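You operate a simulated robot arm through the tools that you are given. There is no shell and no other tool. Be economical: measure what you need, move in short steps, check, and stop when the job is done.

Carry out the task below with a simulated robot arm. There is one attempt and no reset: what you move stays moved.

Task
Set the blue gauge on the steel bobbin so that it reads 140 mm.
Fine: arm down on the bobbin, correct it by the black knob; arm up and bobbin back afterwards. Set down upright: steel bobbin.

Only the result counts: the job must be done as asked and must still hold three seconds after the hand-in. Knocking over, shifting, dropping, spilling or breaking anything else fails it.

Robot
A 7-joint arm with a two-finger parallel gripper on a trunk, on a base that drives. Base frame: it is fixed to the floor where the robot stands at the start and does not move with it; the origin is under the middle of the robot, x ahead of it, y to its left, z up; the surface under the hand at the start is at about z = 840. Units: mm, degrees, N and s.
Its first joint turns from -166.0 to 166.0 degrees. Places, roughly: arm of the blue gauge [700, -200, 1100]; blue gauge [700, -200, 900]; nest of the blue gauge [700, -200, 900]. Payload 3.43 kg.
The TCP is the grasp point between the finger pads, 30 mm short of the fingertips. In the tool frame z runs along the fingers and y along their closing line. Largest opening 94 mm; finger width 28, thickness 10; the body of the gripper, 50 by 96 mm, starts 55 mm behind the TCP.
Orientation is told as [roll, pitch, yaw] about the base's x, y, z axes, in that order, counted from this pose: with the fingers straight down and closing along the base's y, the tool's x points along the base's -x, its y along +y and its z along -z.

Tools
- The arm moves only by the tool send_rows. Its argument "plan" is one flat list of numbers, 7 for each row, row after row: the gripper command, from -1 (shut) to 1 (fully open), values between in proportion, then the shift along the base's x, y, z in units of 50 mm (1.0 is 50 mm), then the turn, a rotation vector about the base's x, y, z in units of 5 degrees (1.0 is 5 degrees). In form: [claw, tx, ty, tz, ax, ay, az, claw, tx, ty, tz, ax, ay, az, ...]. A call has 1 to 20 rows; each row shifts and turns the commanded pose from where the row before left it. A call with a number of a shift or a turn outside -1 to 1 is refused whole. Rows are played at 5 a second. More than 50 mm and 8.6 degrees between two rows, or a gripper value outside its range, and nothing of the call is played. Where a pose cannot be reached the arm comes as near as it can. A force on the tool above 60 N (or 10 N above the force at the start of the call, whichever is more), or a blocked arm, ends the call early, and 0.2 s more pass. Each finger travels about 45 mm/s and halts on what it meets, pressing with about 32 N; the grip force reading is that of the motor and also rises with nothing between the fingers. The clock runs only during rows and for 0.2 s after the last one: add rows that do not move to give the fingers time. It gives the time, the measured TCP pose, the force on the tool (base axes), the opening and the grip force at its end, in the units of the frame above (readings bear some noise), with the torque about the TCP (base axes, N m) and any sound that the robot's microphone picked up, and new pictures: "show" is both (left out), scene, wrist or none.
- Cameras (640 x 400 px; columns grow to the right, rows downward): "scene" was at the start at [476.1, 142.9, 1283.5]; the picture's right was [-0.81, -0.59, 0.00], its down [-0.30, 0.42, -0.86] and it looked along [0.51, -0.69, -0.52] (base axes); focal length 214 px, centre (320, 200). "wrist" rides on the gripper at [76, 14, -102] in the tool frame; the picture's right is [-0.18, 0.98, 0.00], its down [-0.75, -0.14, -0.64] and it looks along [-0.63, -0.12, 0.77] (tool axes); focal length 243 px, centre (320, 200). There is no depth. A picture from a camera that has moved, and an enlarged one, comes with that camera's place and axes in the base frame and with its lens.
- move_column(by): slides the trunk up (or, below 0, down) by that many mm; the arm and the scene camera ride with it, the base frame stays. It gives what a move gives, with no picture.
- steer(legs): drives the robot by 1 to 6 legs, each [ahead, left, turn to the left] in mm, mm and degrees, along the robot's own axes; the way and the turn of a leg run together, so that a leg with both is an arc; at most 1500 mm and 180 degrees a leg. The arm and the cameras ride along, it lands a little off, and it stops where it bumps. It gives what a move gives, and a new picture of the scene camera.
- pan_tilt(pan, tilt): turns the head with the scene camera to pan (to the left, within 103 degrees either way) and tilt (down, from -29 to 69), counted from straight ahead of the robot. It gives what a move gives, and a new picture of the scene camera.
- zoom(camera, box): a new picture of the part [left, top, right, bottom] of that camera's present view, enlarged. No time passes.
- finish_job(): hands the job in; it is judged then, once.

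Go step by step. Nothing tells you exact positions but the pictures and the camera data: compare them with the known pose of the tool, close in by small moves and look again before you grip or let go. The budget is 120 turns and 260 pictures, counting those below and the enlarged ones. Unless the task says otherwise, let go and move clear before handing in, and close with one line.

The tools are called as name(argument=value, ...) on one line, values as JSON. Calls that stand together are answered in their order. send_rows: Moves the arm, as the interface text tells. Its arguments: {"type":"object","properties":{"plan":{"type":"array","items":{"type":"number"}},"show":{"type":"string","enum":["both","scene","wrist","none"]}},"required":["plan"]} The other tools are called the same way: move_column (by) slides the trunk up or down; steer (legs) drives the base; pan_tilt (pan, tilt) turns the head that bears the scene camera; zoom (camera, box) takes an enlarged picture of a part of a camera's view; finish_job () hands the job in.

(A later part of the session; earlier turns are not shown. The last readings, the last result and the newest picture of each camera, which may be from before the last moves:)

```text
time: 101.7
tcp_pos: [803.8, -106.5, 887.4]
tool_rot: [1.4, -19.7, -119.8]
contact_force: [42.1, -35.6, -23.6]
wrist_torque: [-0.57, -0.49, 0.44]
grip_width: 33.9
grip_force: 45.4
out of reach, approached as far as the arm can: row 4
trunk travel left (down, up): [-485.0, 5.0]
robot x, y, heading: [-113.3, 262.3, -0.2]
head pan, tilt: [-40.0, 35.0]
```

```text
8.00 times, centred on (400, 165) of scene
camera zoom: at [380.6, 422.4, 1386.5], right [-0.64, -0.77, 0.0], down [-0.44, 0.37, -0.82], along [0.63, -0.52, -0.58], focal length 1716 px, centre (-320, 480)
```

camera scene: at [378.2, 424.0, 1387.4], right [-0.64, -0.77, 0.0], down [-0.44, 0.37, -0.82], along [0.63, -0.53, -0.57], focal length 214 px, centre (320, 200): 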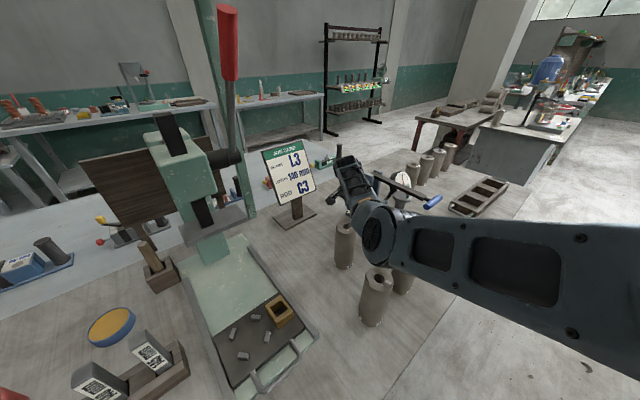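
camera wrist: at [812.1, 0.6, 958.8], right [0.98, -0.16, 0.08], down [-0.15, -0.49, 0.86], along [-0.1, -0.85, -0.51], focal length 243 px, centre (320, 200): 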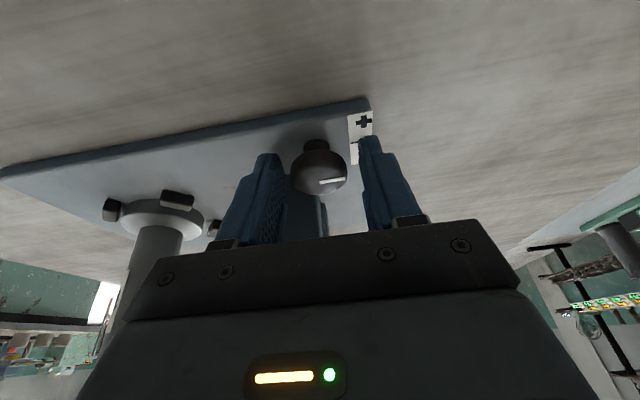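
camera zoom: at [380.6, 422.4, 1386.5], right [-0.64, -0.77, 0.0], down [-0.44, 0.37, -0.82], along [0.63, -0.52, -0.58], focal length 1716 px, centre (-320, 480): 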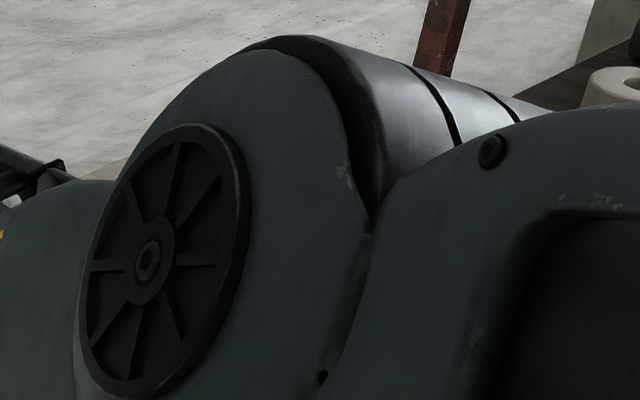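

About 30° turned, at the reach limit. I'll release, lift, and read the dial with the wrist camera.

send_rows(plan=[0, 0, 0, 0, 0, 0, 0, 0, 0, 0, 0, 0, 0, 0, 0, 0, 0, 0, 0, 0, 0, 0, 0, 0.05, 0.3, 0, 0, 0, 0, 0, 0.15, 0.8, 0, 0, 0.6, 0, -0.1, 0.2, 0.9, 0, 0, 0.8, 0, -0.3, 0.2, 0.9, 0, 0, 0.8, 0, -0.3, 0.1, 0.9, 0, 0, 0.8, 0, -0.6, 0, 0.7, 0, 0, 0.8, 0, -0.7, 0, 0.6, 0, 0, 0.8, 0, -0.7, 0, 0.5, 0, 0, 0.8, 0, -0.5, 0, 0.4, 0, 0, 0.6])

zoom(camera="wrist", box=[335, 50, 435, 130])

```text
time: 104.3
tcp_pos: [635.5, -71.2, 1189.9]
tool_rot: [0.9, -19.8, -89.6]
contact_force: [-0.4, -0.5, 0.0]
wrist_torque: [0.02, 0.01, 0.02]
grip_width: 46.9
grip_force: 0.0
trunk travel left (down, up): [-485.0, 5.0]
robot x, y, heading: [-113.9, 267.0, 0.1]
head pan, tilt: [-40.0, 35.0]
camera scene: at [378.3, 424.0, 1387.3], right [-0.64, -0.77, 0.0], down [-0.44, 0.37, -0.82], along [0.63, -0.53, -0.57], focal length 214 px, centre (320, 200)
camera wrist: at [647.9, 35.4, 1260.2], right [0.98, -0.16, 0.08], down [-0.15, -0.49, 0.86], along [-0.1, -0.85, -0.51], focal length 243 px, centre (320, 200)
```

scene: 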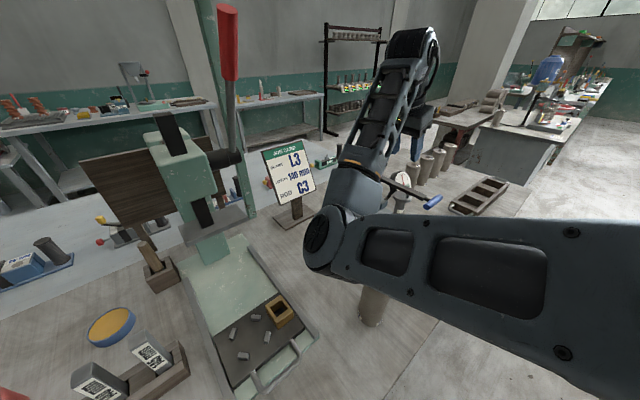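
wrist: 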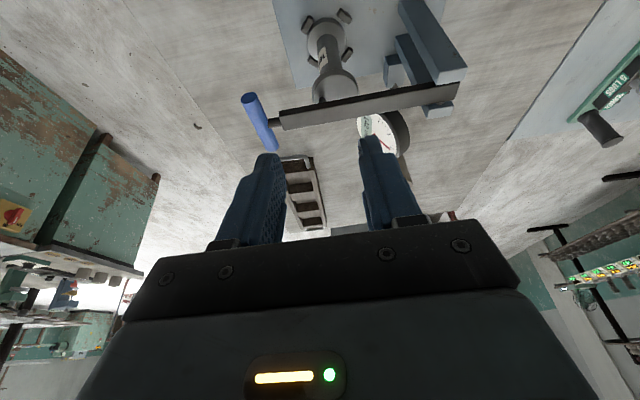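

```text
5.00 times, centred on (385, 90) of wrist
camera zoom: at [647.9, 35.4, 1260.2], right [0.98, -0.16, 0.08], down [-0.15, -0.49, 0.86], along [-0.1, -0.85, -0.51], focal length 1213 px, centre (-5, 750)
```

zoom: 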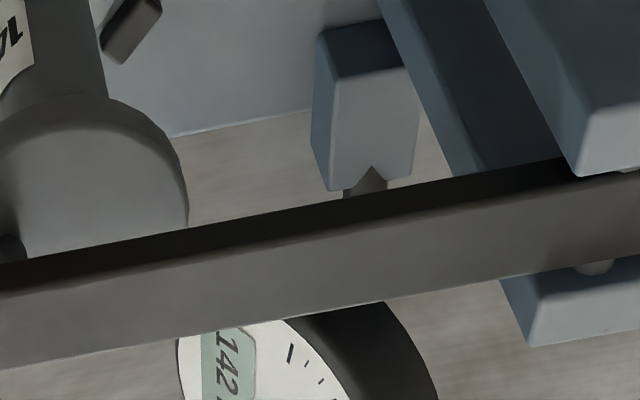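

It reads 142 now: roughly 1 mm per 30°. I'll move the base 10 mm forward for a longer stroke and repeat.

steer(legs=[[10, 0, 0]])

send_rows(plan=[0, 0.7, 0, -0.3, 0, 0, 0, 0, 0.7, 0, -0.4, 0, 0, 0, 0, 0.7, -0.1, -0.6, 0, 0, 0, 0, 0.6, -0.1, -0.7, 0, 0, 0, 0, 0.4, -0.1, -0.8, 0, 0, 0, 0, 0, -0.1, -0.9, 0, 0, 0, 0, 0, -0.1, -0.9, 0, 0, 0, 0, 0, -0.2, -0.8, 0, 0, 0, 0, 0, 0, 0, 0, 0, 0], show="wrist")

```text
time: 105.0
tcp_pos: [647.1, -71.9, 1189.0]
tool_rot: [0.9, -19.8, -89.7]
contact_force: [0.7, -0.6, 0.2]
wrist_torque: [-0.02, 0.01, -0.01]
grip_width: 47.2
grip_force: 0.1
trunk travel left (down, up): [-485.0, 5.0]
robot x, y, heading: [-105.9, 263.5, -0.0]
head pan, tilt: [-40.0, 35.0]
camera scene: at [388.1, 424.2, 1387.5], right [-0.64, -0.77, 0.0], down [-0.44, 0.37, -0.82], along [0.63, -0.53, -0.57], focal length 214 px, centre (320, 200)
```

scene: 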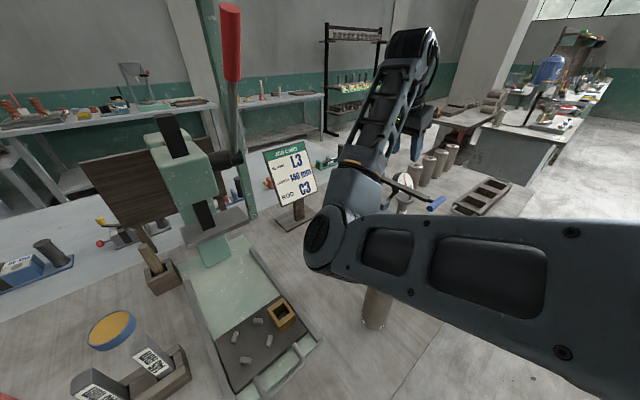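

```text
time: 107.0
tcp_pos: [803.2, -108.5, 920.1]
tool_rot: [1.0, -19.8, -89.8]
contact_force: [-0.4, -0.3, 0.7]
wrist_torque: [-0.02, -0.01, 0.04]
grip_width: 46.9
grip_force: 0.0
trunk travel left (down, up): [-485.0, 5.0]
robot x, y, heading: [-101.8, 259.8, -0.2]
head pan, tilt: [-40.0, 35.0]
camera wrist: at [815.5, -1.8, 991.4], right [0.98, -0.16, 0.08], down [-0.15, -0.49, 0.86], along [-0.1, -0.85, -0.51], focal length 243 px, centre (320, 200)
```

wrist: 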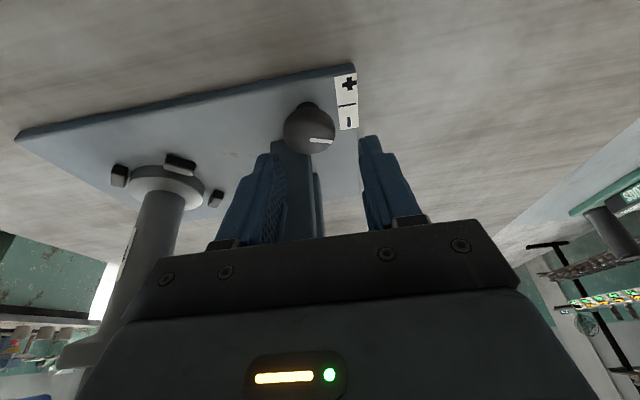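

zoom(camera="wrist", box=[220, 50, 420, 190])

```text
2.86 times, centred on (320, 120) of wrist
camera zoom: at [815.5, -1.8, 991.4], right [0.98, -0.16, 0.08], down [-0.15, -0.49, 0.86], along [-0.1, -0.85, -0.51], focal length 693 px, centre (320, 429)
```

zoom: 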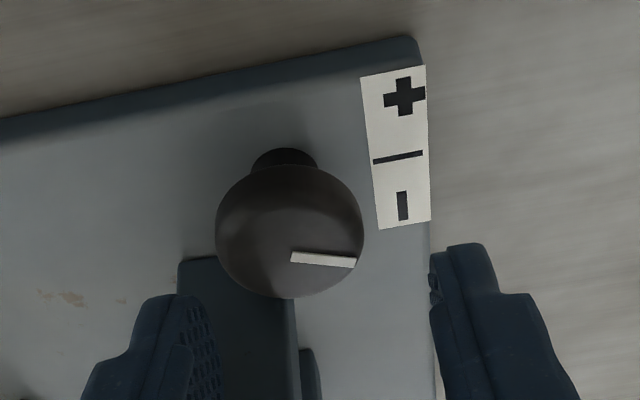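

The pointer has turned ~23°. I'll centre, lower, grip and turn about 35° more, slowly.

send_rows(plan=[0, -0.06, 0.06, -0.3, 0, 0, 0, 0, 0, 0, -0.34, 0, 0, 0, -1, 0, 0, 0, 0, 0, 0, -1, 0, 0, 0, 0, 0, 0, -1, 0, 0, 0, 0, 0, 0, -1, 0, 0, 0, 0, 0, 0], show="none")

send_rows(plan=[-1, 0.004, -0.001, 0, 0, 0, -0.5, -1, 0.004, -0.001, 0, 0, 0, -0.5, -1, 0.004, -0.001, 0, 0, 0, -0.5, -1, 0.004, -0.001, 0, 0, 0, -0.5, -1, 0.004, -0.001, 0, 0, 0, -0.5, -1, 0.004, -0.001, 0, 0, 0, -0.5, -1, 0.004, -0.001, 0, 0, 0, -0.5, -1, 0.004, -0.001, 0, 0, 0, -0.5, -1, 0.004, -0.001, 0, 0, 0, -0.5, -1, 0.004, -0.001, 0, 0, 0, -0.5, -1, 0.004, -0.001, 0, 0, 0, -0.5, -1, 0.004, -0.001, 0, 0, 0, -0.5, -1, 0.004, -0.002, 0, 0, 0, -0.5, -1, 0.004, -0.002, 0, 0, 0, -0.5, -1, 0, 0, 0, 0, 0, 0], show="none")

zoom(camera="wrist", box=[220, 80, 420, 220])

```text
time: 108.4
tcp_pos: [799.6, -104.8, 888.0]
tool_rot: [0.9, -19.8, -89.7]
contact_force: [0.9, -1.1, -2.5]
wrist_torque: [-0.2, -0.08, -0.01]
grip_width: 33.2
grip_force: 44.8
trunk travel left (down, up): [-485.0, 5.0]
robot x, y, heading: [-100.6, 265.8, 0.2]
head pan, tilt: [-40.0, 35.0]
```

```text
time: 111.6
tcp_pos: [804.2, -105.9, 887.9]
tool_rot: [1.6, -19.7, -125.0]
contact_force: [43.4, -18.7, 0.8]
wrist_torque: [-0.77, -0.66, 0.43]
grip_width: 33.3
grip_force: 45.2
trunk travel left (down, up): [-485.0, 5.0]
robot x, y, heading: [-102.5, 265.6, 0.2]
head pan, tilt: [-40.0, 35.0]
```

```text
2.86 times, centred on (320, 150) of wrist
camera zoom: at [874.4, -25.6, 959.6], right [0.71, -0.7, 0.09], down [-0.41, -0.31, 0.85], along [-0.57, -0.65, -0.51], focal length 693 px, centre (320, 343)
```

zoom: 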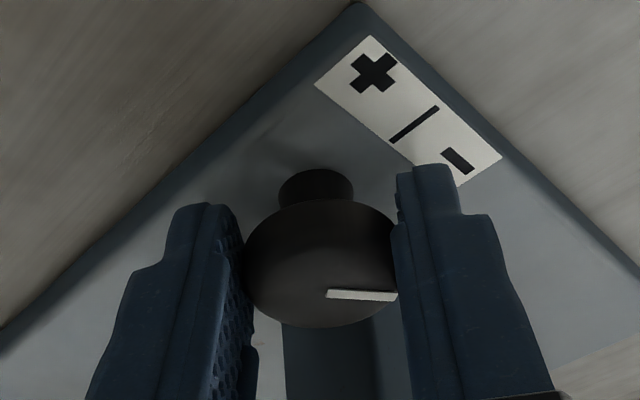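

The knob followed (~30°). I'll release and read the dial; this time I'll stop slightly farther along so the digits are unobstructed.

send_rows(plan=[0, 0, 0, 0, 0, 0, 0, 0, 0, 0, 0, 0, 0, 0, 0, 0, 0, 0, 0, 0, 0, 0, 0, 0.05, 0.3, 0, 0, 0, 0, 0, 0.15, 0.8, 0, 0, 0.8, 0, -0.1, 0.2, 0.9, 0, 0, 0.9, 0, -0.3, 0.2, 0.9, 0, 0, 0.9, 0, -0.3, 0.1, 0.9, 0, 0, 0.9, 0, -0.6, 0, 0.7, 0, 0, 0.9, 0, -0.7, 0, 0.6, 0, 0, 0.9, 0, -0.7, -0.2, 0.4, 0, 0, 0.9, 0, -0.7, -0.4, 0, 0, 0, 0.85, 0, -0.6, -0.4, 0, 0, 0, 0], show="wrist")

zoom(camera="wrist", box=[345, 60, 465, 150])

```text
time: 114.4
tcp_pos: [600.5, -116.7, 1164.0]
tool_rot: [1.1, -19.8, -89.4]
contact_force: [0.8, 0.6, 0.4]
wrist_torque: [-0.03, -0.02, -0.01]
grip_width: 47.2
grip_force: 0.1
trunk travel left (down, up): [-485.0, 5.0]
robot x, y, heading: [-103.7, 263.1, 0.1]
head pan, tilt: [-40.0, 35.0]
camera wrist: at [611.1, -11.8, 1233.9], right [0.98, -0.16, 0.08], down [-0.15, -0.49, 0.86], along [-0.1, -0.86, -0.51], focal length 243 px, centre (320, 200)
```

wrist: 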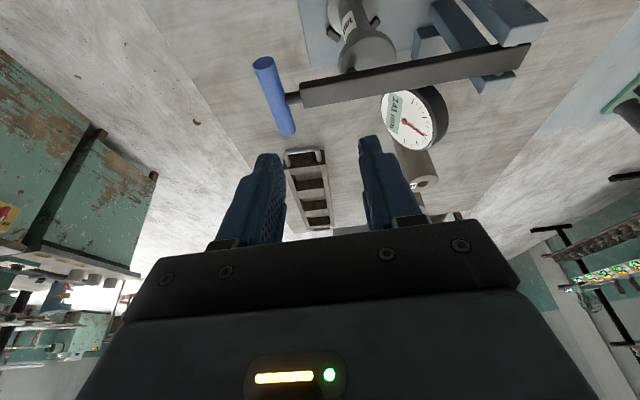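

```text
4.44 times, centred on (405, 105) of wrist
camera zoom: at [611.1, -11.8, 1233.9], right [0.98, -0.16, 0.08], down [-0.15, -0.49, 0.86], along [-0.1, -0.86, -0.51], focal length 1078 px, centre (-58, 622)
```

zoom: 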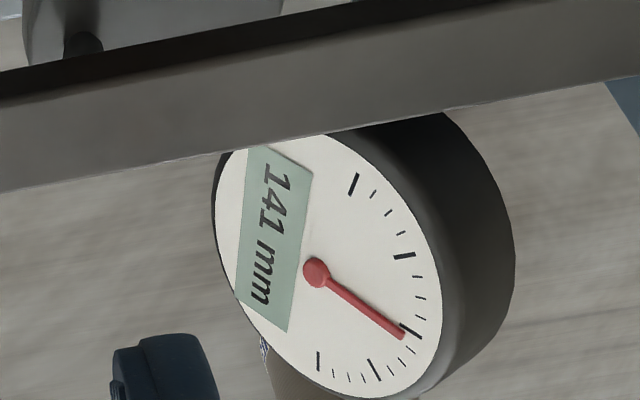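

141 mm now. One more stroke of about 30° effective.

send_rows(plan=[0, 0.8, 0.4, 0, 0, 0, 0, 0, 0.9, 0.4, -0.1, 0, 0, 0, 0, 0.8, 0, -0.4, 0, 0, 0, 0, 0.7, 0, -0.6, 0, 0, 0, 0, 0.5, 0, -0.8, 0, 0, 0, 0, 0.3, 0, -0.9, 0, 0, 0, 0, 0, -0.2, -0.9, 0, 0, 0, 0, 0, -0.2, -0.9, 0, 0, 0, 0, 0, -0.2, -0.1, 0, 0, 0, 0, 0, 0, 0, 0, 0, 0], show="none")

zoom(camera="wrist", box=[220, 50, 420, 190])

```text
time: 116.6
tcp_pos: [801.8, -107.6, 927.0]
tool_rot: [1.1, -19.9, -89.5]
contact_force: [-0.4, -0.3, 0.1]
wrist_torque: [-0.01, -0.03, -0.04]
grip_width: 47.0
grip_force: 0.1
trunk travel left (down, up): [-485.0, 5.0]
robot x, y, heading: [-98.1, 259.4, 0.2]
head pan, tilt: [-40.0, 35.0]
```

```text
2.86 times, centred on (320, 120) of wrist
camera zoom: at [813.2, -1.6, 999.1], right [0.98, -0.16, 0.08], down [-0.15, -0.49, 0.86], along [-0.1, -0.85, -0.51], focal length 693 px, centre (320, 429)
```

zoom: 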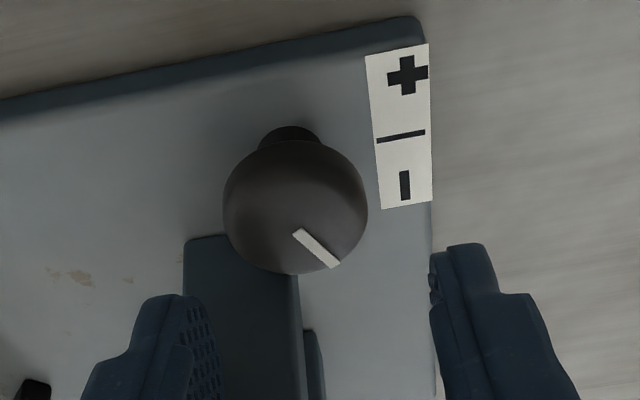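

The last stroke turned it ~36° for about 1 mm. I'll repeat the same 35° stroke.

send_rows(plan=[0, -0.03, 0.05, -0.4, 0, 0, 0, 0, 0, 0, -0.38, 0, 0, 0, -1, 0, 0, 0, 0, 0, 0, -1, 0, 0, 0, 0, 0, 0, -1, 0, 0, 0, 0, 0, 0, -1, 0, 0, 0, 0, 0, 0], show="none")

send_rows(plan=[-1, 0.004, -0.001, 0, 0, 0, -0.5, -1, 0.004, -0.001, 0, 0, 0, -0.5, -1, 0.004, -0.001, 0, 0, 0, -0.5, -1, 0.004, -0.001, 0, 0, 0, -0.5, -1, 0.004, -0.001, 0, 0, 0, -0.5, -1, 0.004, -0.001, 0, 0, 0, -0.5, -1, 0.004, -0.001, 0, 0, 0, -0.5, -1, 0.004, -0.001, 0, 0, 0, -0.5, -1, 0.004, -0.001, 0, 0, 0, -0.5, -1, 0.004, -0.001, 0, 0, 0, -0.5, -1, 0.004, -0.001, 0, 0, 0, -0.5, -1, 0.004, -0.001, 0, 0, 0, -0.5, -1, 0.004, -0.002, 0, 0, 0, -0.5, -1, 0.004, -0.002, 0, 0, 0, -0.5, -1, 0, 0, 0, 0, 0, 0], show="none")

send_rows(plan=[0, 0, 0, 0, 0, 0, 0, 0, 0, 0, 0, 0, 0, 0, 0, 0, 0, 0, 0, 0, 0, 0, 0, 0.05, 0.3, 0, 0, 0, 0, 0, 0.15, 0.8, 0, 0, 0.8, 0, -0.1, 0.2, 0.9, 0, 0, 0.9, 0, -0.3, 0.2, 0.9, 0, 0, 0.9, 0, -0.3, 0.1, 0.9, 0, 0, 0.9, 0, -0.6, 0, 0.7, 0, 0, 0.9, 0, -0.7, 0, 0.6, 0, 0, 0.9, 0, -0.7, -0.2, 0.4, 0, 0, 0.9, 0, -0.7, -0.4, 0, 0, 0, 0.85, 0, -0.6, -0.4, 0, 0, 0, 0], show="none")

zoom(camera="wrist", box=[345, 60, 465, 150])

```text
time: 118.0
tcp_pos: [799.2, -107.7, 889.3]
tool_rot: [1.0, -19.8, -89.5]
contact_force: [-12.4, 4.0, 0.7]
wrist_torque: [0.04, 0.27, -0.08]
grip_width: 33.2
grip_force: 44.9
trunk travel left (down, up): [-485.0, 5.0]
robot x, y, heading: [-99.5, 261.1, 0.2]
head pan, tilt: [-40.0, 35.0]
```

```text
time: 121.2
tcp_pos: [802.4, -108.9, 889.0]
tool_rot: [1.4, -19.6, -124.5]
contact_force: [34.3, -20.6, -26.6]
wrist_torque: [-0.83, -0.27, 0.25]
grip_width: 33.3
grip_force: 44.8
out of reach, approached as far as the arm can: row 14
trunk travel left (down, up): [-485.0, 5.0]
robot x, y, heading: [-103.1, 264.5, 0.0]
head pan, tilt: [-40.0, 35.0]
```

```text
time: 124.0
tcp_pos: [599.3, -120.6, 1165.3]
tool_rot: [1.0, -19.8, -89.1]
contact_force: [-0.9, 0.6, -0.1]
wrist_torque: [-0.02, 0.01, 0.0]
grip_width: 47.2
grip_force: 0.0
trunk travel left (down, up): [-485.0, 5.0]
robot x, y, heading: [-102.7, 260.9, 0.1]
head pan, tilt: [-40.0, 35.0]
```

```text
4.44 times, centred on (405, 105) of wrist
camera zoom: at [609.5, -14.0, 1236.4], right [0.99, -0.15, 0.08], down [-0.14, -0.49, 0.86], along [-0.09, -0.86, -0.51], focal length 1078 px, centre (-58, 622)
```

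zoom: 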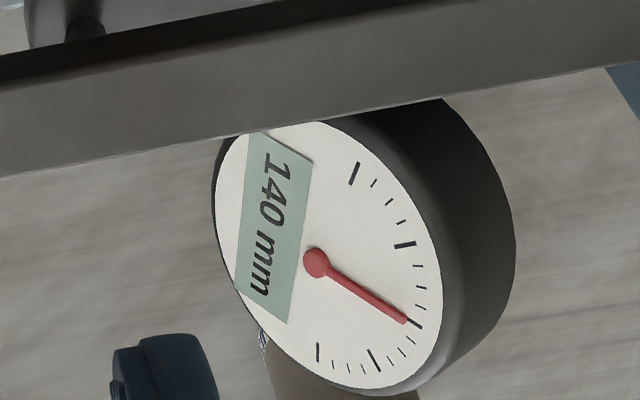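

It reads 140 mm. I'll zoom closer on the needle to judge the margin.

zoom(camera="wrist", box=[380, 80, 440, 140])

```text
6.67 times, centred on (410, 110) of wrist
camera zoom: at [609.5, -14.0, 1236.4], right [0.99, -0.15, 0.08], down [-0.14, -0.49, 0.86], along [-0.09, -0.86, -0.51], focal length 1618 px, centre (-280, 800)
```

zoom: 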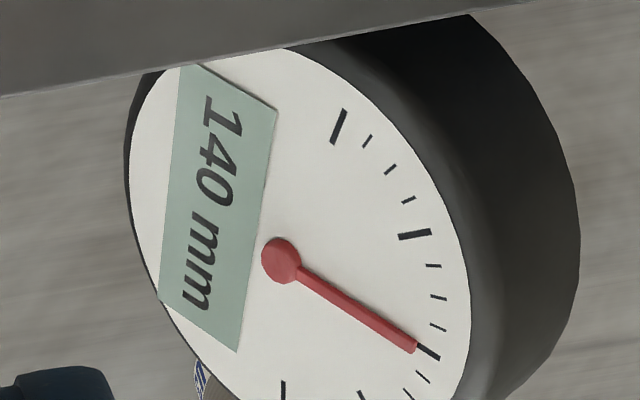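

The needle sits slightly above the centre tick (≈140.3). I'll give one small extra turn of ~12° to centre it.

send_rows(plan=[0, 0.8, 0.4, 0, 0, 0, 0, 0, 0.9, 0.4, -0.1, 0, 0, 0, 0, 0.8, 0, -0.4, 0, 0, 0, 0, 0.7, 0, -0.6, 0, 0, 0, 0, 0.5, 0, -0.8, 0, 0, 0, 0, 0.3, 0, -0.9, 0, 0, 0, 0, 0, -0.2, -0.9, 0, 0, 0, 0, 0, -0.2, -0.9, 0, 0, 0, 0, 0, -0.1, -0.1, 0, 0, 0, 0, 0, 0, 0, 0, 0, 0], show="none")

zoom(camera="wrist", box=[220, 50, 420, 190])

```text
time: 126.2
tcp_pos: [800.1, -109.7, 928.9]
tool_rot: [1.0, -19.8, -89.3]
contact_force: [0.2, 0.2, 0.1]
wrist_torque: [-0.03, -0.02, 0.02]
grip_width: 47.0
grip_force: 0.0
trunk travel left (down, up): [-485.0, 5.0]
robot x, y, heading: [-100.4, 266.0, -0.1]
head pan, tilt: [-40.0, 35.0]
```

```text
2.86 times, centred on (320, 120) of wrist
camera zoom: at [810.9, -3.0, 999.6], right [0.98, -0.15, 0.08], down [-0.15, -0.49, 0.86], along [-0.09, -0.86, -0.51], focal length 693 px, centre (320, 429)
```

zoom: 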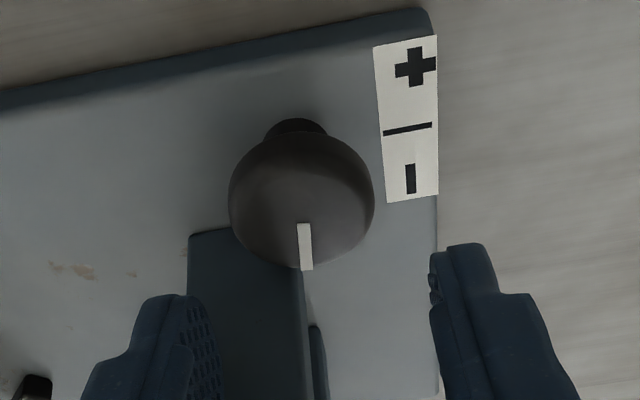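

send_rows(plan=[0, 0, 0.08, -0.4, 0, 0, 0, 0, 0, 0, -0.42, 0, 0, 0, -1, 0, 0, 0, 0, 0, 0, -1, 0, 0, 0, 0, 0, 0, -1, 0, 0, 0, 0, 0, 0, -1, 0, 0, 0, 0, 0, 0, -1, 0.004, 0, 0, 0, 0, -0.5, -1, 0.004, 0, 0, 0, 0, -0.5, -1, 0.004, 0, 0, 0, 0, -0.5, -1, 0.004, -0.001, 0, 0, 0, -0.5, -1, 0.004, -0.001, 0, 0, 0, -0.4, -1, 0, 0, 0, 0, 0, 0], show="none")

send_rows(plan=[0, 0, 0, 0, 0, 0, 0, 0, 0, 0, 0, 0, 0, 0, 0, 0, 0, 0, 0, 0, 0, 0, 0, 0.05, 0.3, 0, 0, 0, 0, 0, 0.15, 0.8, 0, 0, 0, 0, -0.1, 0.2, 0.9, 0, 0, 0, 0, -0.3, 0.2, 0.9, 0, 0, 0.4, 0, -0.3, 0.1, 0.9, 0, 0, 0.4, 0, -0.6, 0, 0.7, 0, 0, 0.4, 0, -0.7, 0, 0.6, 0, 0, 0.4, 0, -0.7, -0.2, 0.4, 0, 0, 0.4, 0, -0.7, -0.4, 0, 0, 0, 0.4, 0, -0.6, -0.4, 0, 0, 0, 0], show="none")

zoom(camera="wrist", box=[380, 80, 440, 140])

```text
time: 128.8
tcp_pos: [800.7, -105.0, 888.5]
tool_rot: [1.0, -19.9, -101.4]
contact_force: [4.2, -16.7, -15.8]
wrist_torque: [-0.25, -0.34, 0.09]
grip_width: 33.1
grip_force: 45.2
trunk travel left (down, up): [-485.0, 5.0]
robot x, y, heading: [-102.5, 262.3, 0.3]
head pan, tilt: [-40.0, 35.0]
```

```text
time: 131.6
tcp_pos: [599.3, -115.8, 1163.1]
tool_rot: [1.0, -19.7, -89.1]
contact_force: [-1.0, 0.0, 0.3]
wrist_torque: [0.02, 0.02, -0.02]
grip_width: 46.7
grip_force: 0.0
trunk travel left (down, up): [-485.0, 5.0]
robot x, y, heading: [-99.1, 262.9, 0.2]
head pan, tilt: [-40.0, 35.0]
```

```text
6.67 times, centred on (410, 110) of wrist
camera zoom: at [611.0, -9.7, 1234.6], right [0.99, -0.15, 0.08], down [-0.14, -0.49, 0.86], along [-0.09, -0.86, -0.51], focal length 1618 px, centre (-280, 800)
```

zoom: 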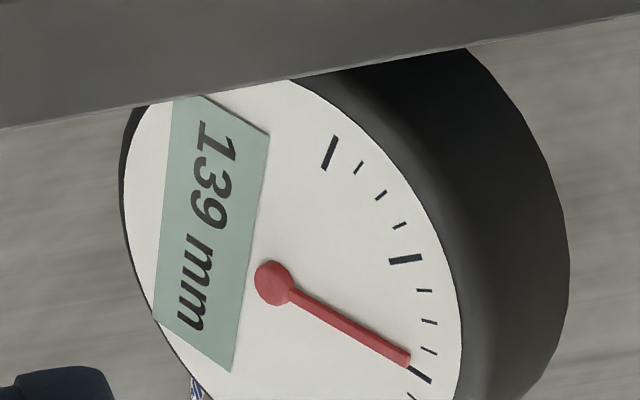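

Now 139 — it moved more than intended. I'll look at the knob pointer to see how far it actually turned, then turn back part of it.

send_rows(plan=[0, 0.8, 0.4, 0, 0, 0, -0.4, 0, 0.9, 0.4, -0.1, 0, 0, -0.5, 0, 0.8, 0, -0.4, 0, 0, -0.5, 0, 0.7, 0, -0.6, 0, 0, -0.5, 0, 0.5, 0, -0.8, 0, 0, -0.5, 0, 0.3, 0, -0.9, 0, 0, -0.4, 0, 0, -0.2, -0.9, 0, 0, 0, 0, 0, -0.2, -0.9, 0, 0, 0, 0, 0, -0.1, -0.1, 0, 0, 0, 0, 0, 0, 0, 0, 0, 0], show="none")

zoom(camera="wrist", box=[220, 50, 420, 190])

```text
time: 133.8
tcp_pos: [800.1, -102.4, 927.3]
tool_rot: [1.0, -19.8, -103.3]
contact_force: [0.4, -0.1, 0.2]
wrist_torque: [0.02, -0.03, -0.02]
grip_width: 47.0
grip_force: 0.0
trunk travel left (down, up): [-485.0, 5.0]
robot x, y, heading: [-100.4, 264.4, 0.2]
head pan, tilt: [-40.0, 35.0]
```

```text
2.86 times, centred on (320, 120) of wrist
camera zoom: at [836.1, -1.3, 998.4], right [0.92, -0.39, 0.08], down [-0.26, -0.44, 0.86], along [-0.3, -0.81, -0.51], focal length 693 px, centre (320, 429)
```

zoom: 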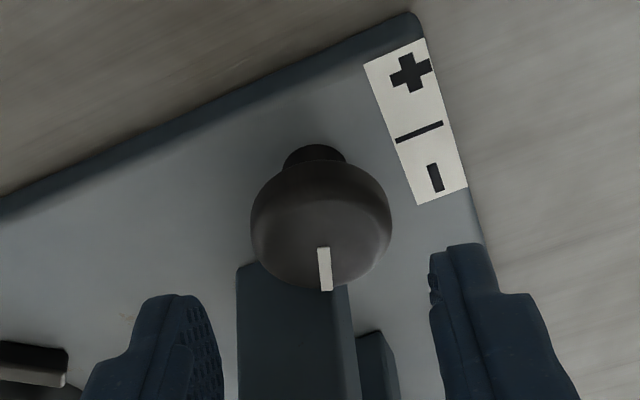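

The data fit ~30° per mm, so the value before was just under 140 and is now ~139.3. I'll grip 21° further clockwise and turn the knob back by 21° to land at 140.0.

send_rows(plan=[0, 0.03, -0.07, -0.2, 0, 0, -0.77, 0, 0, 0, -0.3, 0, 0, -0.77, 0, 0, 0, -0.28, 0, 0, 0, -1, 0, 0, 0, 0, 0, 0, -1, 0, 0, 0, 0, 0, 0, -1, 0, 0, 0, 0, 0, 0, -1, 0, 0, 0, 0, 0, 0], show="none")

send_rows(plan=[-1, -0.0045, 0, 0, 0, 0, 0.525, -1, -0.0045, 0, 0, 0, 0, 0.525, -1, -0.0045, 0, 0, 0, 0, 0.525, -1, -0.0045, 0.001, 0, 0, 0, 0.525, -1, -0.0045, 0.001, 0, 0, 0, 0.525, -1, -0.0045, 0.001, 0, 0, 0, 0.525, -1, -0.0045, 0.001, 0, 0, 0, 0.525, -1, -0.0045, 0.001, 0, 0, 0, 0.525, -1, 0, 0, 0, 0, 0, 0], show="none")

send_rows(plan=[0, 0, 0, 0, 0, 0, 0, 0, 0, 0, 0, 0, 0, 0, 0, 0, 0, 0, 0, 0, 0, 0, 0, 0.05, 0.3, 0, 0, 0, 0, 0, 0.15, 0.8, 0, 0, 0, 0, -0.1, 0.2, 0.9, 0, 0, 0, 0, -0.3, 0.2, 0.9, 0, 0, 0, 0, -0.3, 0.1, 0.9, 0, 0, 0, 0, -0.6, 0, 0.7, 0, 0, 0, 0, -0.7, 0, 0.6, 0, 0, 0, 0, -0.7, -0.2, 0.4, 0, 0, 0, 0, -0.7, -0.4, 0, 0, 0, 0, 0, -0.6, -0.4, 0, 0, 0, 0], show="none")

zoom(camera="wrist", box=[380, 80, 440, 140])

```text
time: 135.4
tcp_pos: [802.6, -106.0, 890.5]
tool_rot: [1.0, -19.8, -110.9]
contact_force: [0.8, -1.9, -3.6]
wrist_torque: [-0.24, -0.04, 0.0]
grip_width: 33.7
grip_force: 45.2
trunk travel left (down, up): [-485.0, 5.0]
robot x, y, heading: [-101.1, 264.9, -0.0]
head pan, tilt: [-40.0, 35.0]
```

```text
time: 137.4
tcp_pos: [799.7, -105.9, 889.8]
tool_rot: [0.9, -19.7, -89.9]
contact_force: [-19.8, 14.6, 1.7]
wrist_torque: [0.06, 0.4, -0.16]
grip_width: 33.8
grip_force: 45.0
trunk travel left (down, up): [-485.0, 5.0]
robot x, y, heading: [-102.5, 259.4, 0.1]
head pan, tilt: [-40.0, 35.0]
```

```text
time: 140.2
tcp_pos: [597.4, -122.5, 1165.2]
tool_rot: [0.9, -19.8, -89.9]
contact_force: [-0.1, -0.2, 0.8]
wrist_torque: [0.02, 0.01, -0.03]
grip_width: 47.0
grip_force: 0.1
trunk travel left (down, up): [-485.0, 5.0]
robot x, y, heading: [-101.6, 264.8, -0.1]
head pan, tilt: [-40.0, 35.0]
```

```text
6.67 times, centred on (410, 110) of wrist
camera zoom: at [610.0, -15.6, 1236.6], right [0.98, -0.17, 0.08], down [-0.15, -0.49, 0.86], along [-0.1, -0.85, -0.51], focal length 1618 px, centre (-280, 800)
```

zoom: 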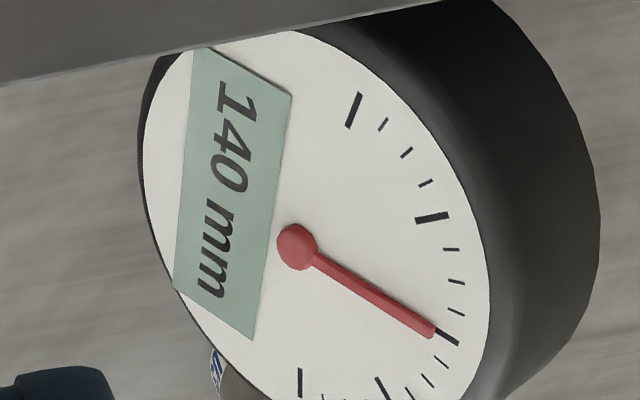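

140 mm with the needle on the centre tick. Now I'll put the gauge's arm up: raise the hand high, straighten it, and bring the base back to the right.

send_rows(plan=[0, 0, 0.4, 0.7, 0.8, 0, 0, 0, 0, 0.4, 0.7, 0.8, 0, 0, 0, 0, 0.4, 0.7, 0.8, 0, 0, 0, 0, 0.4, 0.7, 0.8, 0, 0, 0, 0, 0.4, 0.6, 0.8, 0, 0, 0, 0, 0, 0, 0, 0, 0], show="scene")

```text
time: 141.6
tcp_pos: [599.2, -19.6, 1334.9]
tool_rot: [1.0, 0.2, -90.0]
contact_force: [0.3, -0.4, -0.5]
wrist_torque: [0.03, 0.03, 0.01]
grip_width: 46.8
grip_force: 0.1
trunk travel left (down, up): [-485.0, 5.0]
robot x, y, heading: [-101.8, 262.9, -0.2]
head pan, tilt: [-40.0, 35.0]
camera scene: at [388.1, 424.3, 1387.4], right [-0.64, -0.77, 0.0], down [-0.44, 0.37, -0.82], along [0.63, -0.53, -0.57], focal length 214 px, centre (320, 200)
```

scene: 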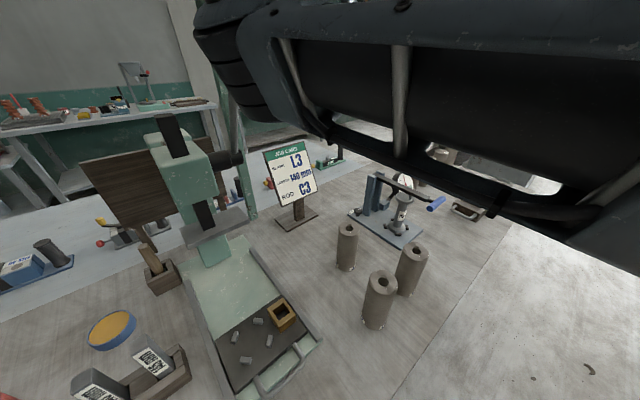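

steer(legs=[[-45, 0, 0], [0, -505, 0]])

pan_tilt(pan=-10, tilt=38)

zoom(camera="scene", box=[300, 180, 440, 300])

```text
time: 145.1
tcp_pos: [557.1, -525.8, 1335.1]
tool_rot: [1.0, 0.2, -89.8]
contact_force: [-0.3, 0.4, -0.9]
wrist_torque: [0.01, 0.0, 0.03]
grip_width: 46.8
grip_force: 0.1
trunk travel left (down, up): [-485.0, 5.0]
robot x, y, heading: [-148.6, -243.8, 0.5]
head pan, tilt: [-40.0, 35.0]
camera scene: at [344.5, -81.5, 1387.4], right [-0.64, -0.77, 0.0], down [-0.44, 0.37, -0.82], along [0.63, -0.52, -0.57], focal length 214 px, centre (320, 200)
```

scene: 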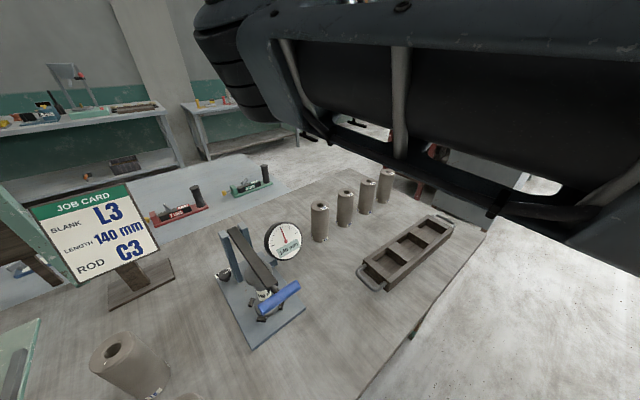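

```text
time: 146.1
tcp_pos: [557.4, -524.7, 1335.4]
tool_rot: [1.0, 0.2, -90.0]
contact_force: [0.4, -0.2, -0.1]
wrist_torque: [-0.01, 0.01, 0.0]
grip_width: 47.0
grip_force: 0.0
trunk travel left (down, up): [-485.0, 5.0]
robot x, y, heading: [-143.8, -239.7, 0.0]
head pan, tilt: [-10.0, 38.0]
camera scene: at [361.9, -40.0, 1382.8], right [-0.17, -0.99, 0.0], down [-0.61, 0.1, -0.79], along [0.78, -0.13, -0.62], focal length 214 px, centre (320, 200)
```

scene: 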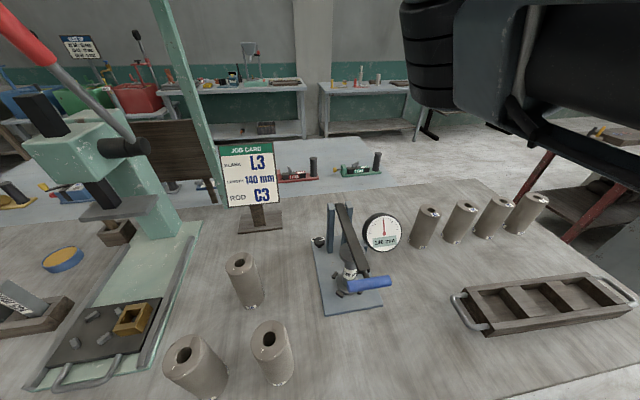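

```text
3.33 times, centred on (370, 240) of scene
camera zoom: at [361.9, -40.0, 1382.8], right [-0.17, -0.99, 0.0], down [-0.61, 0.1, -0.79], along [0.78, -0.13, -0.62], focal length 715 px, centre (153, 67)
```

zoom: 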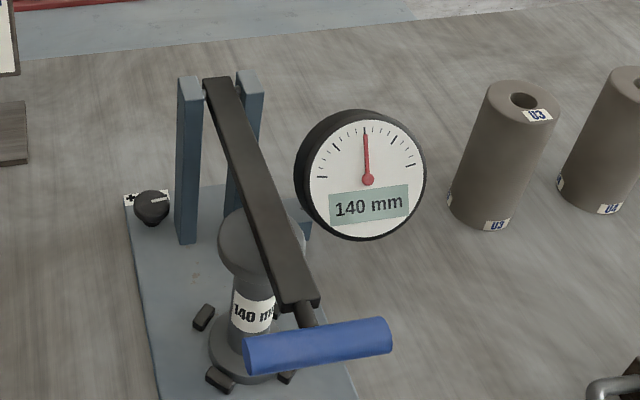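

zoom(camera="scene", box=[360, 208, 404, 252])

```text
9.09 times, centred on (382, 230) of scene
camera zoom: at [361.9, -40.0, 1382.8], right [-0.17, -0.99, 0.0], down [-0.61, 0.1, -0.79], along [0.78, -0.13, -0.62], focal length 1950 px, centre (-244, -73)
```

zoom: 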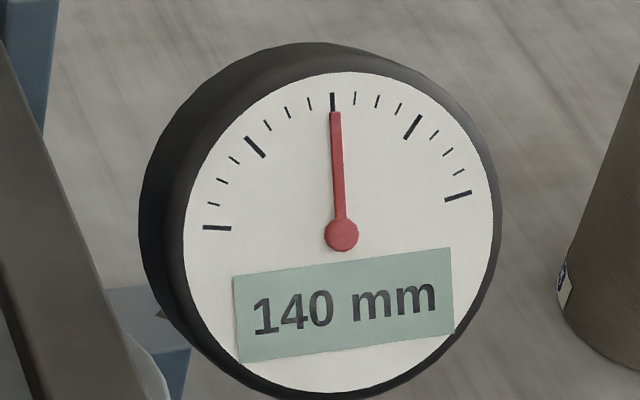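

The needle is squarely on the centre tick: about 140.1. Next I'll bring the hand above the handle's +y half.

send_rows(plan=[0.2, 0, 0.95, 0, 0, 0, 0, 0.2, 0, 0.95, 0, 0, 0, 0, 0.2, 0, 0.95, 0, 0, 0, 0, 0.2, 0, 0.95, 0, 0, 0, 0, 0.2, 0, 0.95, 0, 0, 0, 0, 0.2, 0, 0.95, 0, 0, 0, 0, 0.2, 0, 0.95, 0, 0, 0, 0, 0.2, 0, 0.95, 0, -0.2, 0, 0, 0.2, 0, 0.1, -0.9, 0, 0, 0, 0.2, 0, 0, -0.95, 0, 0, 0, 0.2, 0, 0, -0.95, 0, 0, 0, 0.2, 0, 0, -0.95, 0, 0, 0, 0.2, 0, 0, -0.6, 0, 0, 0, 0.2, 0, 0, 0, 0, 0, 0])

```text
time: 147.3
tcp_pos: [535.7, -380.1, 1329.6]
tool_rot: [0.7, 0.2, -102.4]
contact_force: [-0.4, 0.7, 0.6]
wrist_torque: [0.0, 0.01, -0.02]
grip_width: 56.8
grip_force: 0.1
trunk travel left (down, up): [-485.0, 5.0]
robot x, y, heading: [-146.3, -240.2, 0.3]
head pan, tilt: [-10.0, 38.0]
stopped in row 6: the arm was blocked; the commanded pose is now the measured one
camera scene: at [361.3, -38.4, 1380.9], right [-0.15, -0.99, 0.0], down [-0.63, 0.1, -0.77], along [0.76, -0.12, -0.63], focal length 214 px, centre (320, 200)
camera wrist: at [564.8, -309.0, 1432.7], right [0.92, -0.39, 0.01], down [-0.31, -0.71, 0.64], along [-0.24, -0.59, -0.77], focal length 243 px, centre (320, 200)
```

scene: 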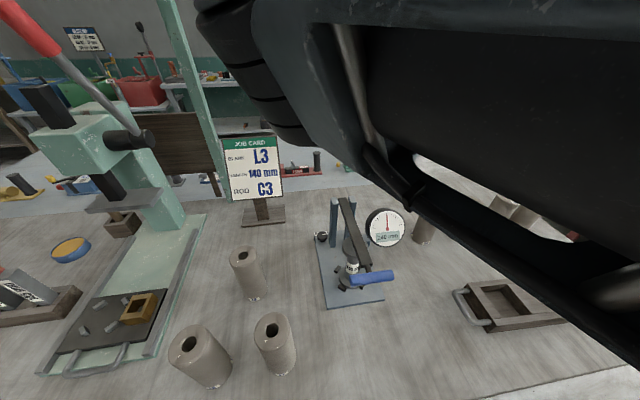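
wrist: 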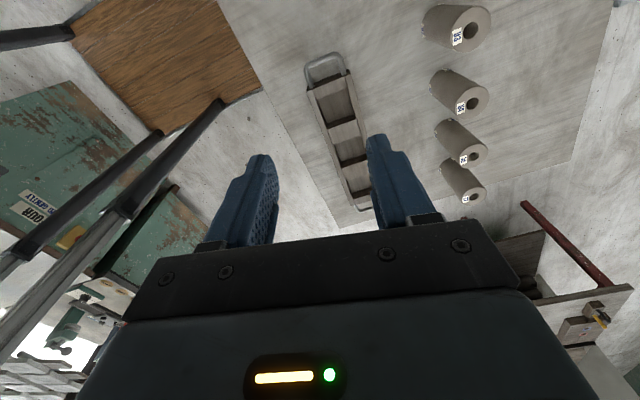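

The upper arm met the robot's own head. I'll back off and go around with the hand farther out and lower.

send_rows(plan=[0.2, 0.3, -0.6, 0, 0, 0, 0.8, 0.2, 0.6, -0.5, 0, 0, 0, 0.8, 0.2, 0.9, 0, -0.2, 0, 0, 0.8, 0.2, 0.9, 0, -0.2, 0, 0, 0, 0.2, 0.9, 0, -0.2, 0, 0, 0, 0.2, 0.9, 0, -0.2, 0, 0, 0, 0.2, 0, 0, 0, 0, 0, 0], show="scene")

```text
time: 148.9
tcp_pos: [763.6, -436.5, 1288.5]
tool_rot: [0.7, 0.1, -90.2]
contact_force: [0.2, -0.3, 0.2]
wrist_torque: [-0.02, 0.0, 0.01]
grip_width: 56.5
grip_force: 0.1
trunk travel left (down, up): [-485.0, 5.0]
robot x, y, heading: [-146.4, -242.4, 0.3]
head pan, tilt: [-10.0, 38.0]
camera scene: at [362.0, -40.0, 1382.8], right [-0.17, -0.99, 0.0], down [-0.61, 0.1, -0.79], along [0.78, -0.13, -0.62], focal length 214 px, centre (320, 200)
```

scene: 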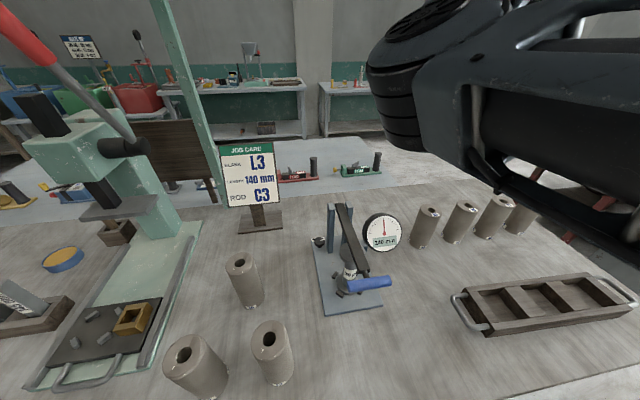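

send_rows(plan=[0.2, 0.5, 0.6, -0.2, 0, 0, 0, 0.2, 0.5, 0.6, -0.2, 0, 0, 0, 0.2, 0, 0.9, 0, 0, 0, 0, 0.2, 0, 0.9, 0, 0, 0, 0, 0.2, 0, 0.9, 0, 0, 0, 0, 0.2, 0, 0.9, 0, 0, 0, 0, 0.2, 0, 0.9, 0, 0, 0, 0, 0.2, 0, 0.3, 0, 0, 0, 0, 0.2, 0, 0, 0, 0, 0, 0], show="scene")

```text
time: 150.9
tcp_pos: [814.6, -157.4, 1260.7]
tool_rot: [0.0, -0.3, -92.1]
contact_force: [0.1, 0.0, 0.2]
wrist_torque: [0.01, -0.01, -0.01]
grip_width: 56.4
grip_force: 0.1
trunk travel left (down, up): [-485.0, 5.0]
robot x, y, heading: [-143.9, -242.1, 0.5]
head pan, tilt: [-10.0, 38.0]
camera scene: at [360.1, -37.2, 1378.0], right [-0.14, -0.99, 0.0], down [-0.65, 0.09, -0.75], along [0.74, -0.11, -0.66], focal length 214 px, centre (320, 200)
```

scene: 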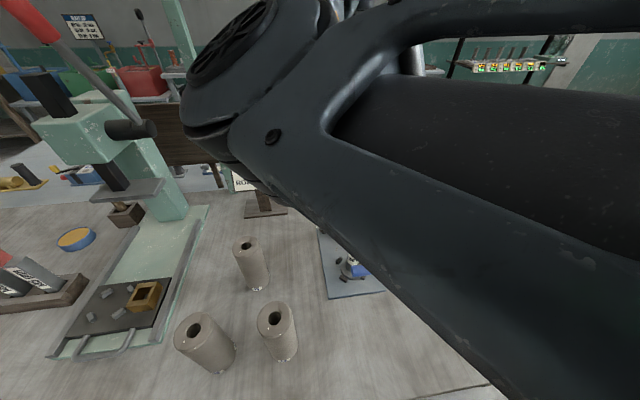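

The elbow is on the wrong side (pressing the head). I'll stretch the arm out low, swing left while extended, then retract to flip the elbow.

send_rows(plan=[0.2, 0.3, -0.6, -0.3, 0, 0, 0, 0.2, 0.5, -0.4, -0.5, 0, 0, 0, 0.2, 0.5, 0, -0.5, 0, 0, 0, 0.2, 0.5, 0, 0, 0, 0, 0, 0.2, 0, 0, 0, 0, 0, 0], show="scene")

```text
time: 152.1
tcp_pos: [902.9, -185.9, 1204.1]
tool_rot: [0.7, 0.1, -90.2]
contact_force: [-0.3, -0.6, -0.3]
wrist_torque: [0.02, 0.02, -0.01]
grip_width: 56.6
grip_force: 0.1
trunk travel left (down, up): [-485.0, 5.0]
robot x, y, heading: [-143.7, -244.8, 0.1]
head pan, tilt: [-10.0, 38.0]
camera scene: at [362.0, -40.1, 1382.8], right [-0.17, -0.99, 0.0], down [-0.61, 0.1, -0.79], along [0.78, -0.13, -0.62], focal length 214 px, centre (320, 200)
```

scene: 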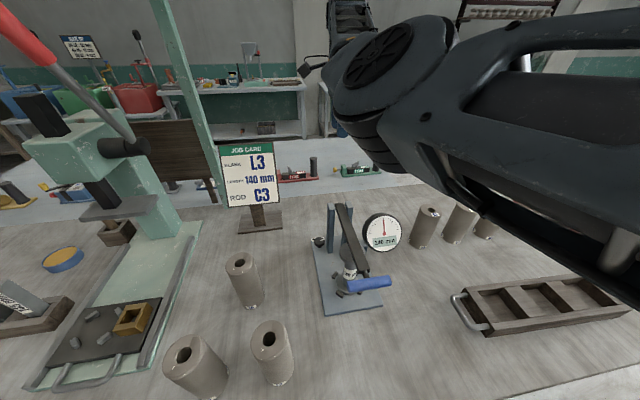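

send_rows(plan=[0.2, 0, 0.7, -0.2, 0, 0, 0, 0.2, -0.2, 0.8, -0.2, 0, 0, 0, 0.2, -0.3, 0.8, -0.2, 0, 0, 0, 0.2, -0.3, 0.8, -0.2, 0, 0, 0, 0.2, -0.3, 0.8, -0.2, 0, 0, 0, 0.2, -0.3, 0.8, 0, 0, 0, 0, 0.2, 0, 0, 0, 0, 0, 0], show="scene")

```text
time: 153.7
tcp_pos: [831.3, 50.4, 1155.7]
tool_rot: [0.7, 0.1, -90.3]
contact_force: [0.6, 0.0, 0.2]
wrist_torque: [-0.03, 0.02, -0.02]
grip_width: 56.6
grip_force: 0.1
trunk travel left (down, up): [-485.0, 5.0]
robot x, y, heading: [-144.1, -242.3, 0.2]
head pan, tilt: [-10.0, 38.0]
camera scene: at [361.8, -39.7, 1382.8], right [-0.17, -0.99, 0.0], down [-0.61, 0.1, -0.79], along [0.78, -0.13, -0.62], focal length 214 px, centre (320, 200)
```

scene: 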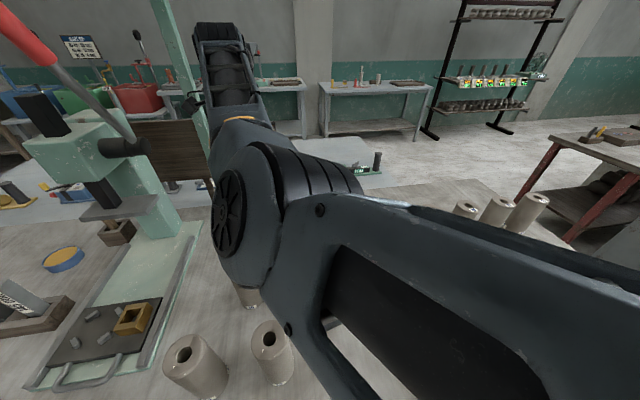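

The flip didn't happen, but this arm posture works well from the left-hand base position. I'll bring the hand to the right side and drive back left, doing the rest from there.

send_rows(plan=[0.2, 0.3, -0.8, 0.1, 0, 0, 0, 0.2, 0.3, -0.8, 0.2, 0, 0, 0, 0.2, 0.3, -0.8, 0.2, 0, 0, 0, 0.2, 0.3, -0.8, 0.2, 0, 0, 0, 0.2, 0.2, -0.8, 0.2, 0, 0, 0, 0.2, 0, -0.8, 0.3, 0, 0, 0, 0.2, -0.3, -0.8, 0.4, 0, 0, 0, 0.2, -0.5, -0.7, 0.4, 0, 0, 0, 0.2, -0.6, -0.7, 0.3, 0, 0, 0, 0.2, -0.6, -0.7, 0.2, 0, 0, 0, 0.2, -0.6, -0.7, 0, 0, 0, 0, 0.2, -0.5, -0.8, 0, 0, 0, 0, 0.2, 0, -0.8, 0, 0, 0, 0], show="none")

```text
time: 156.5
tcp_pos: [745.7, -449.0, 1279.7]
tool_rot: [0.6, 0.0, -90.1]
contact_force: [-1.0, 0.9, 0.3]
wrist_torque: [-0.06, -0.04, -0.01]
grip_width: 55.9
grip_force: 0.0
trunk travel left (down, up): [-485.0, 5.0]
robot x, y, heading: [-143.8, -242.0, 0.4]
head pan, tilt: [-10.0, 38.0]
```

steer(legs=[[-140, 0, 0], [0, 480, 0]])

pan_tilt(pan=-35, tilt=30)

```text
time: 160.2
tcp_pos: [606.1, 18.7, 1279.6]
tool_rot: [0.7, 0.1, -89.9]
contact_force: [-0.1, 0.0, -0.2]
wrist_torque: [0.0, 0.01, -0.01]
grip_width: 56.3
grip_force: 0.0
trunk travel left (down, up): [-485.0, 5.0]
robot x, y, heading: [-286.5, 225.5, 0.1]
head pan, tilt: [-10.0, 38.0]
camera scene: at [220.8, 427.7, 1382.8], right [-0.17, -0.99, 0.0], down [-0.61, 0.1, -0.79], along [0.78, -0.13, -0.62], focal length 214 px, centre (320, 200)
```

scene: 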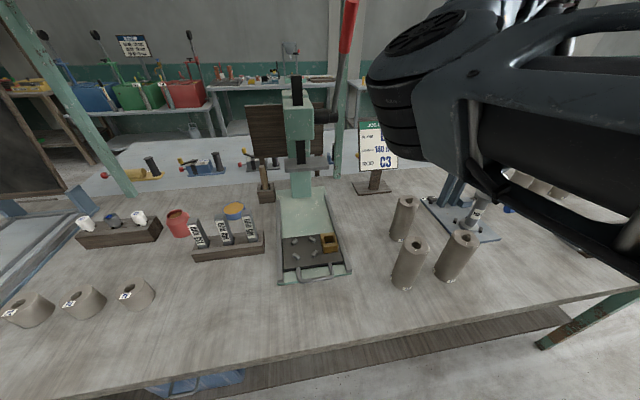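

```text
time: 161.1
tcp_pos: [606.0, 18.8, 1280.1]
tool_rot: [0.7, 0.0, -90.1]
contact_force: [0.0, 0.4, -0.3]
wrist_torque: [-0.01, -0.01, 0.05]
grip_width: 56.7
grip_force: 0.1
trunk travel left (down, up): [-485.0, 5.0]
robot x, y, heading: [-282.2, 221.7, 0.5]
head pan, tilt: [-35.0, 30.0]
camera scene: at [210.1, 390.9, 1395.2], right [-0.57, -0.82, 0.0], down [-0.41, 0.28, -0.87], along [0.71, -0.49, -0.5], focal length 214 px, centre (320, 200)
```

scene: 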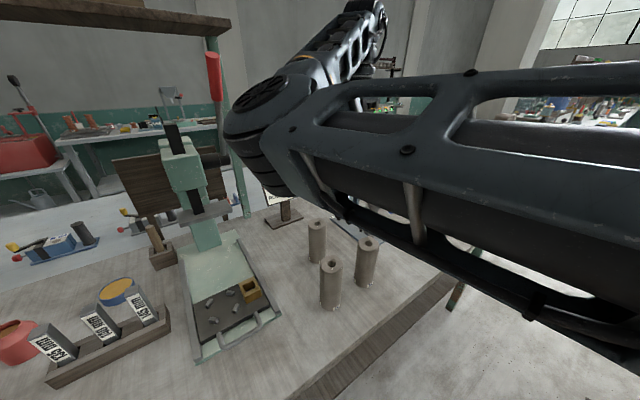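

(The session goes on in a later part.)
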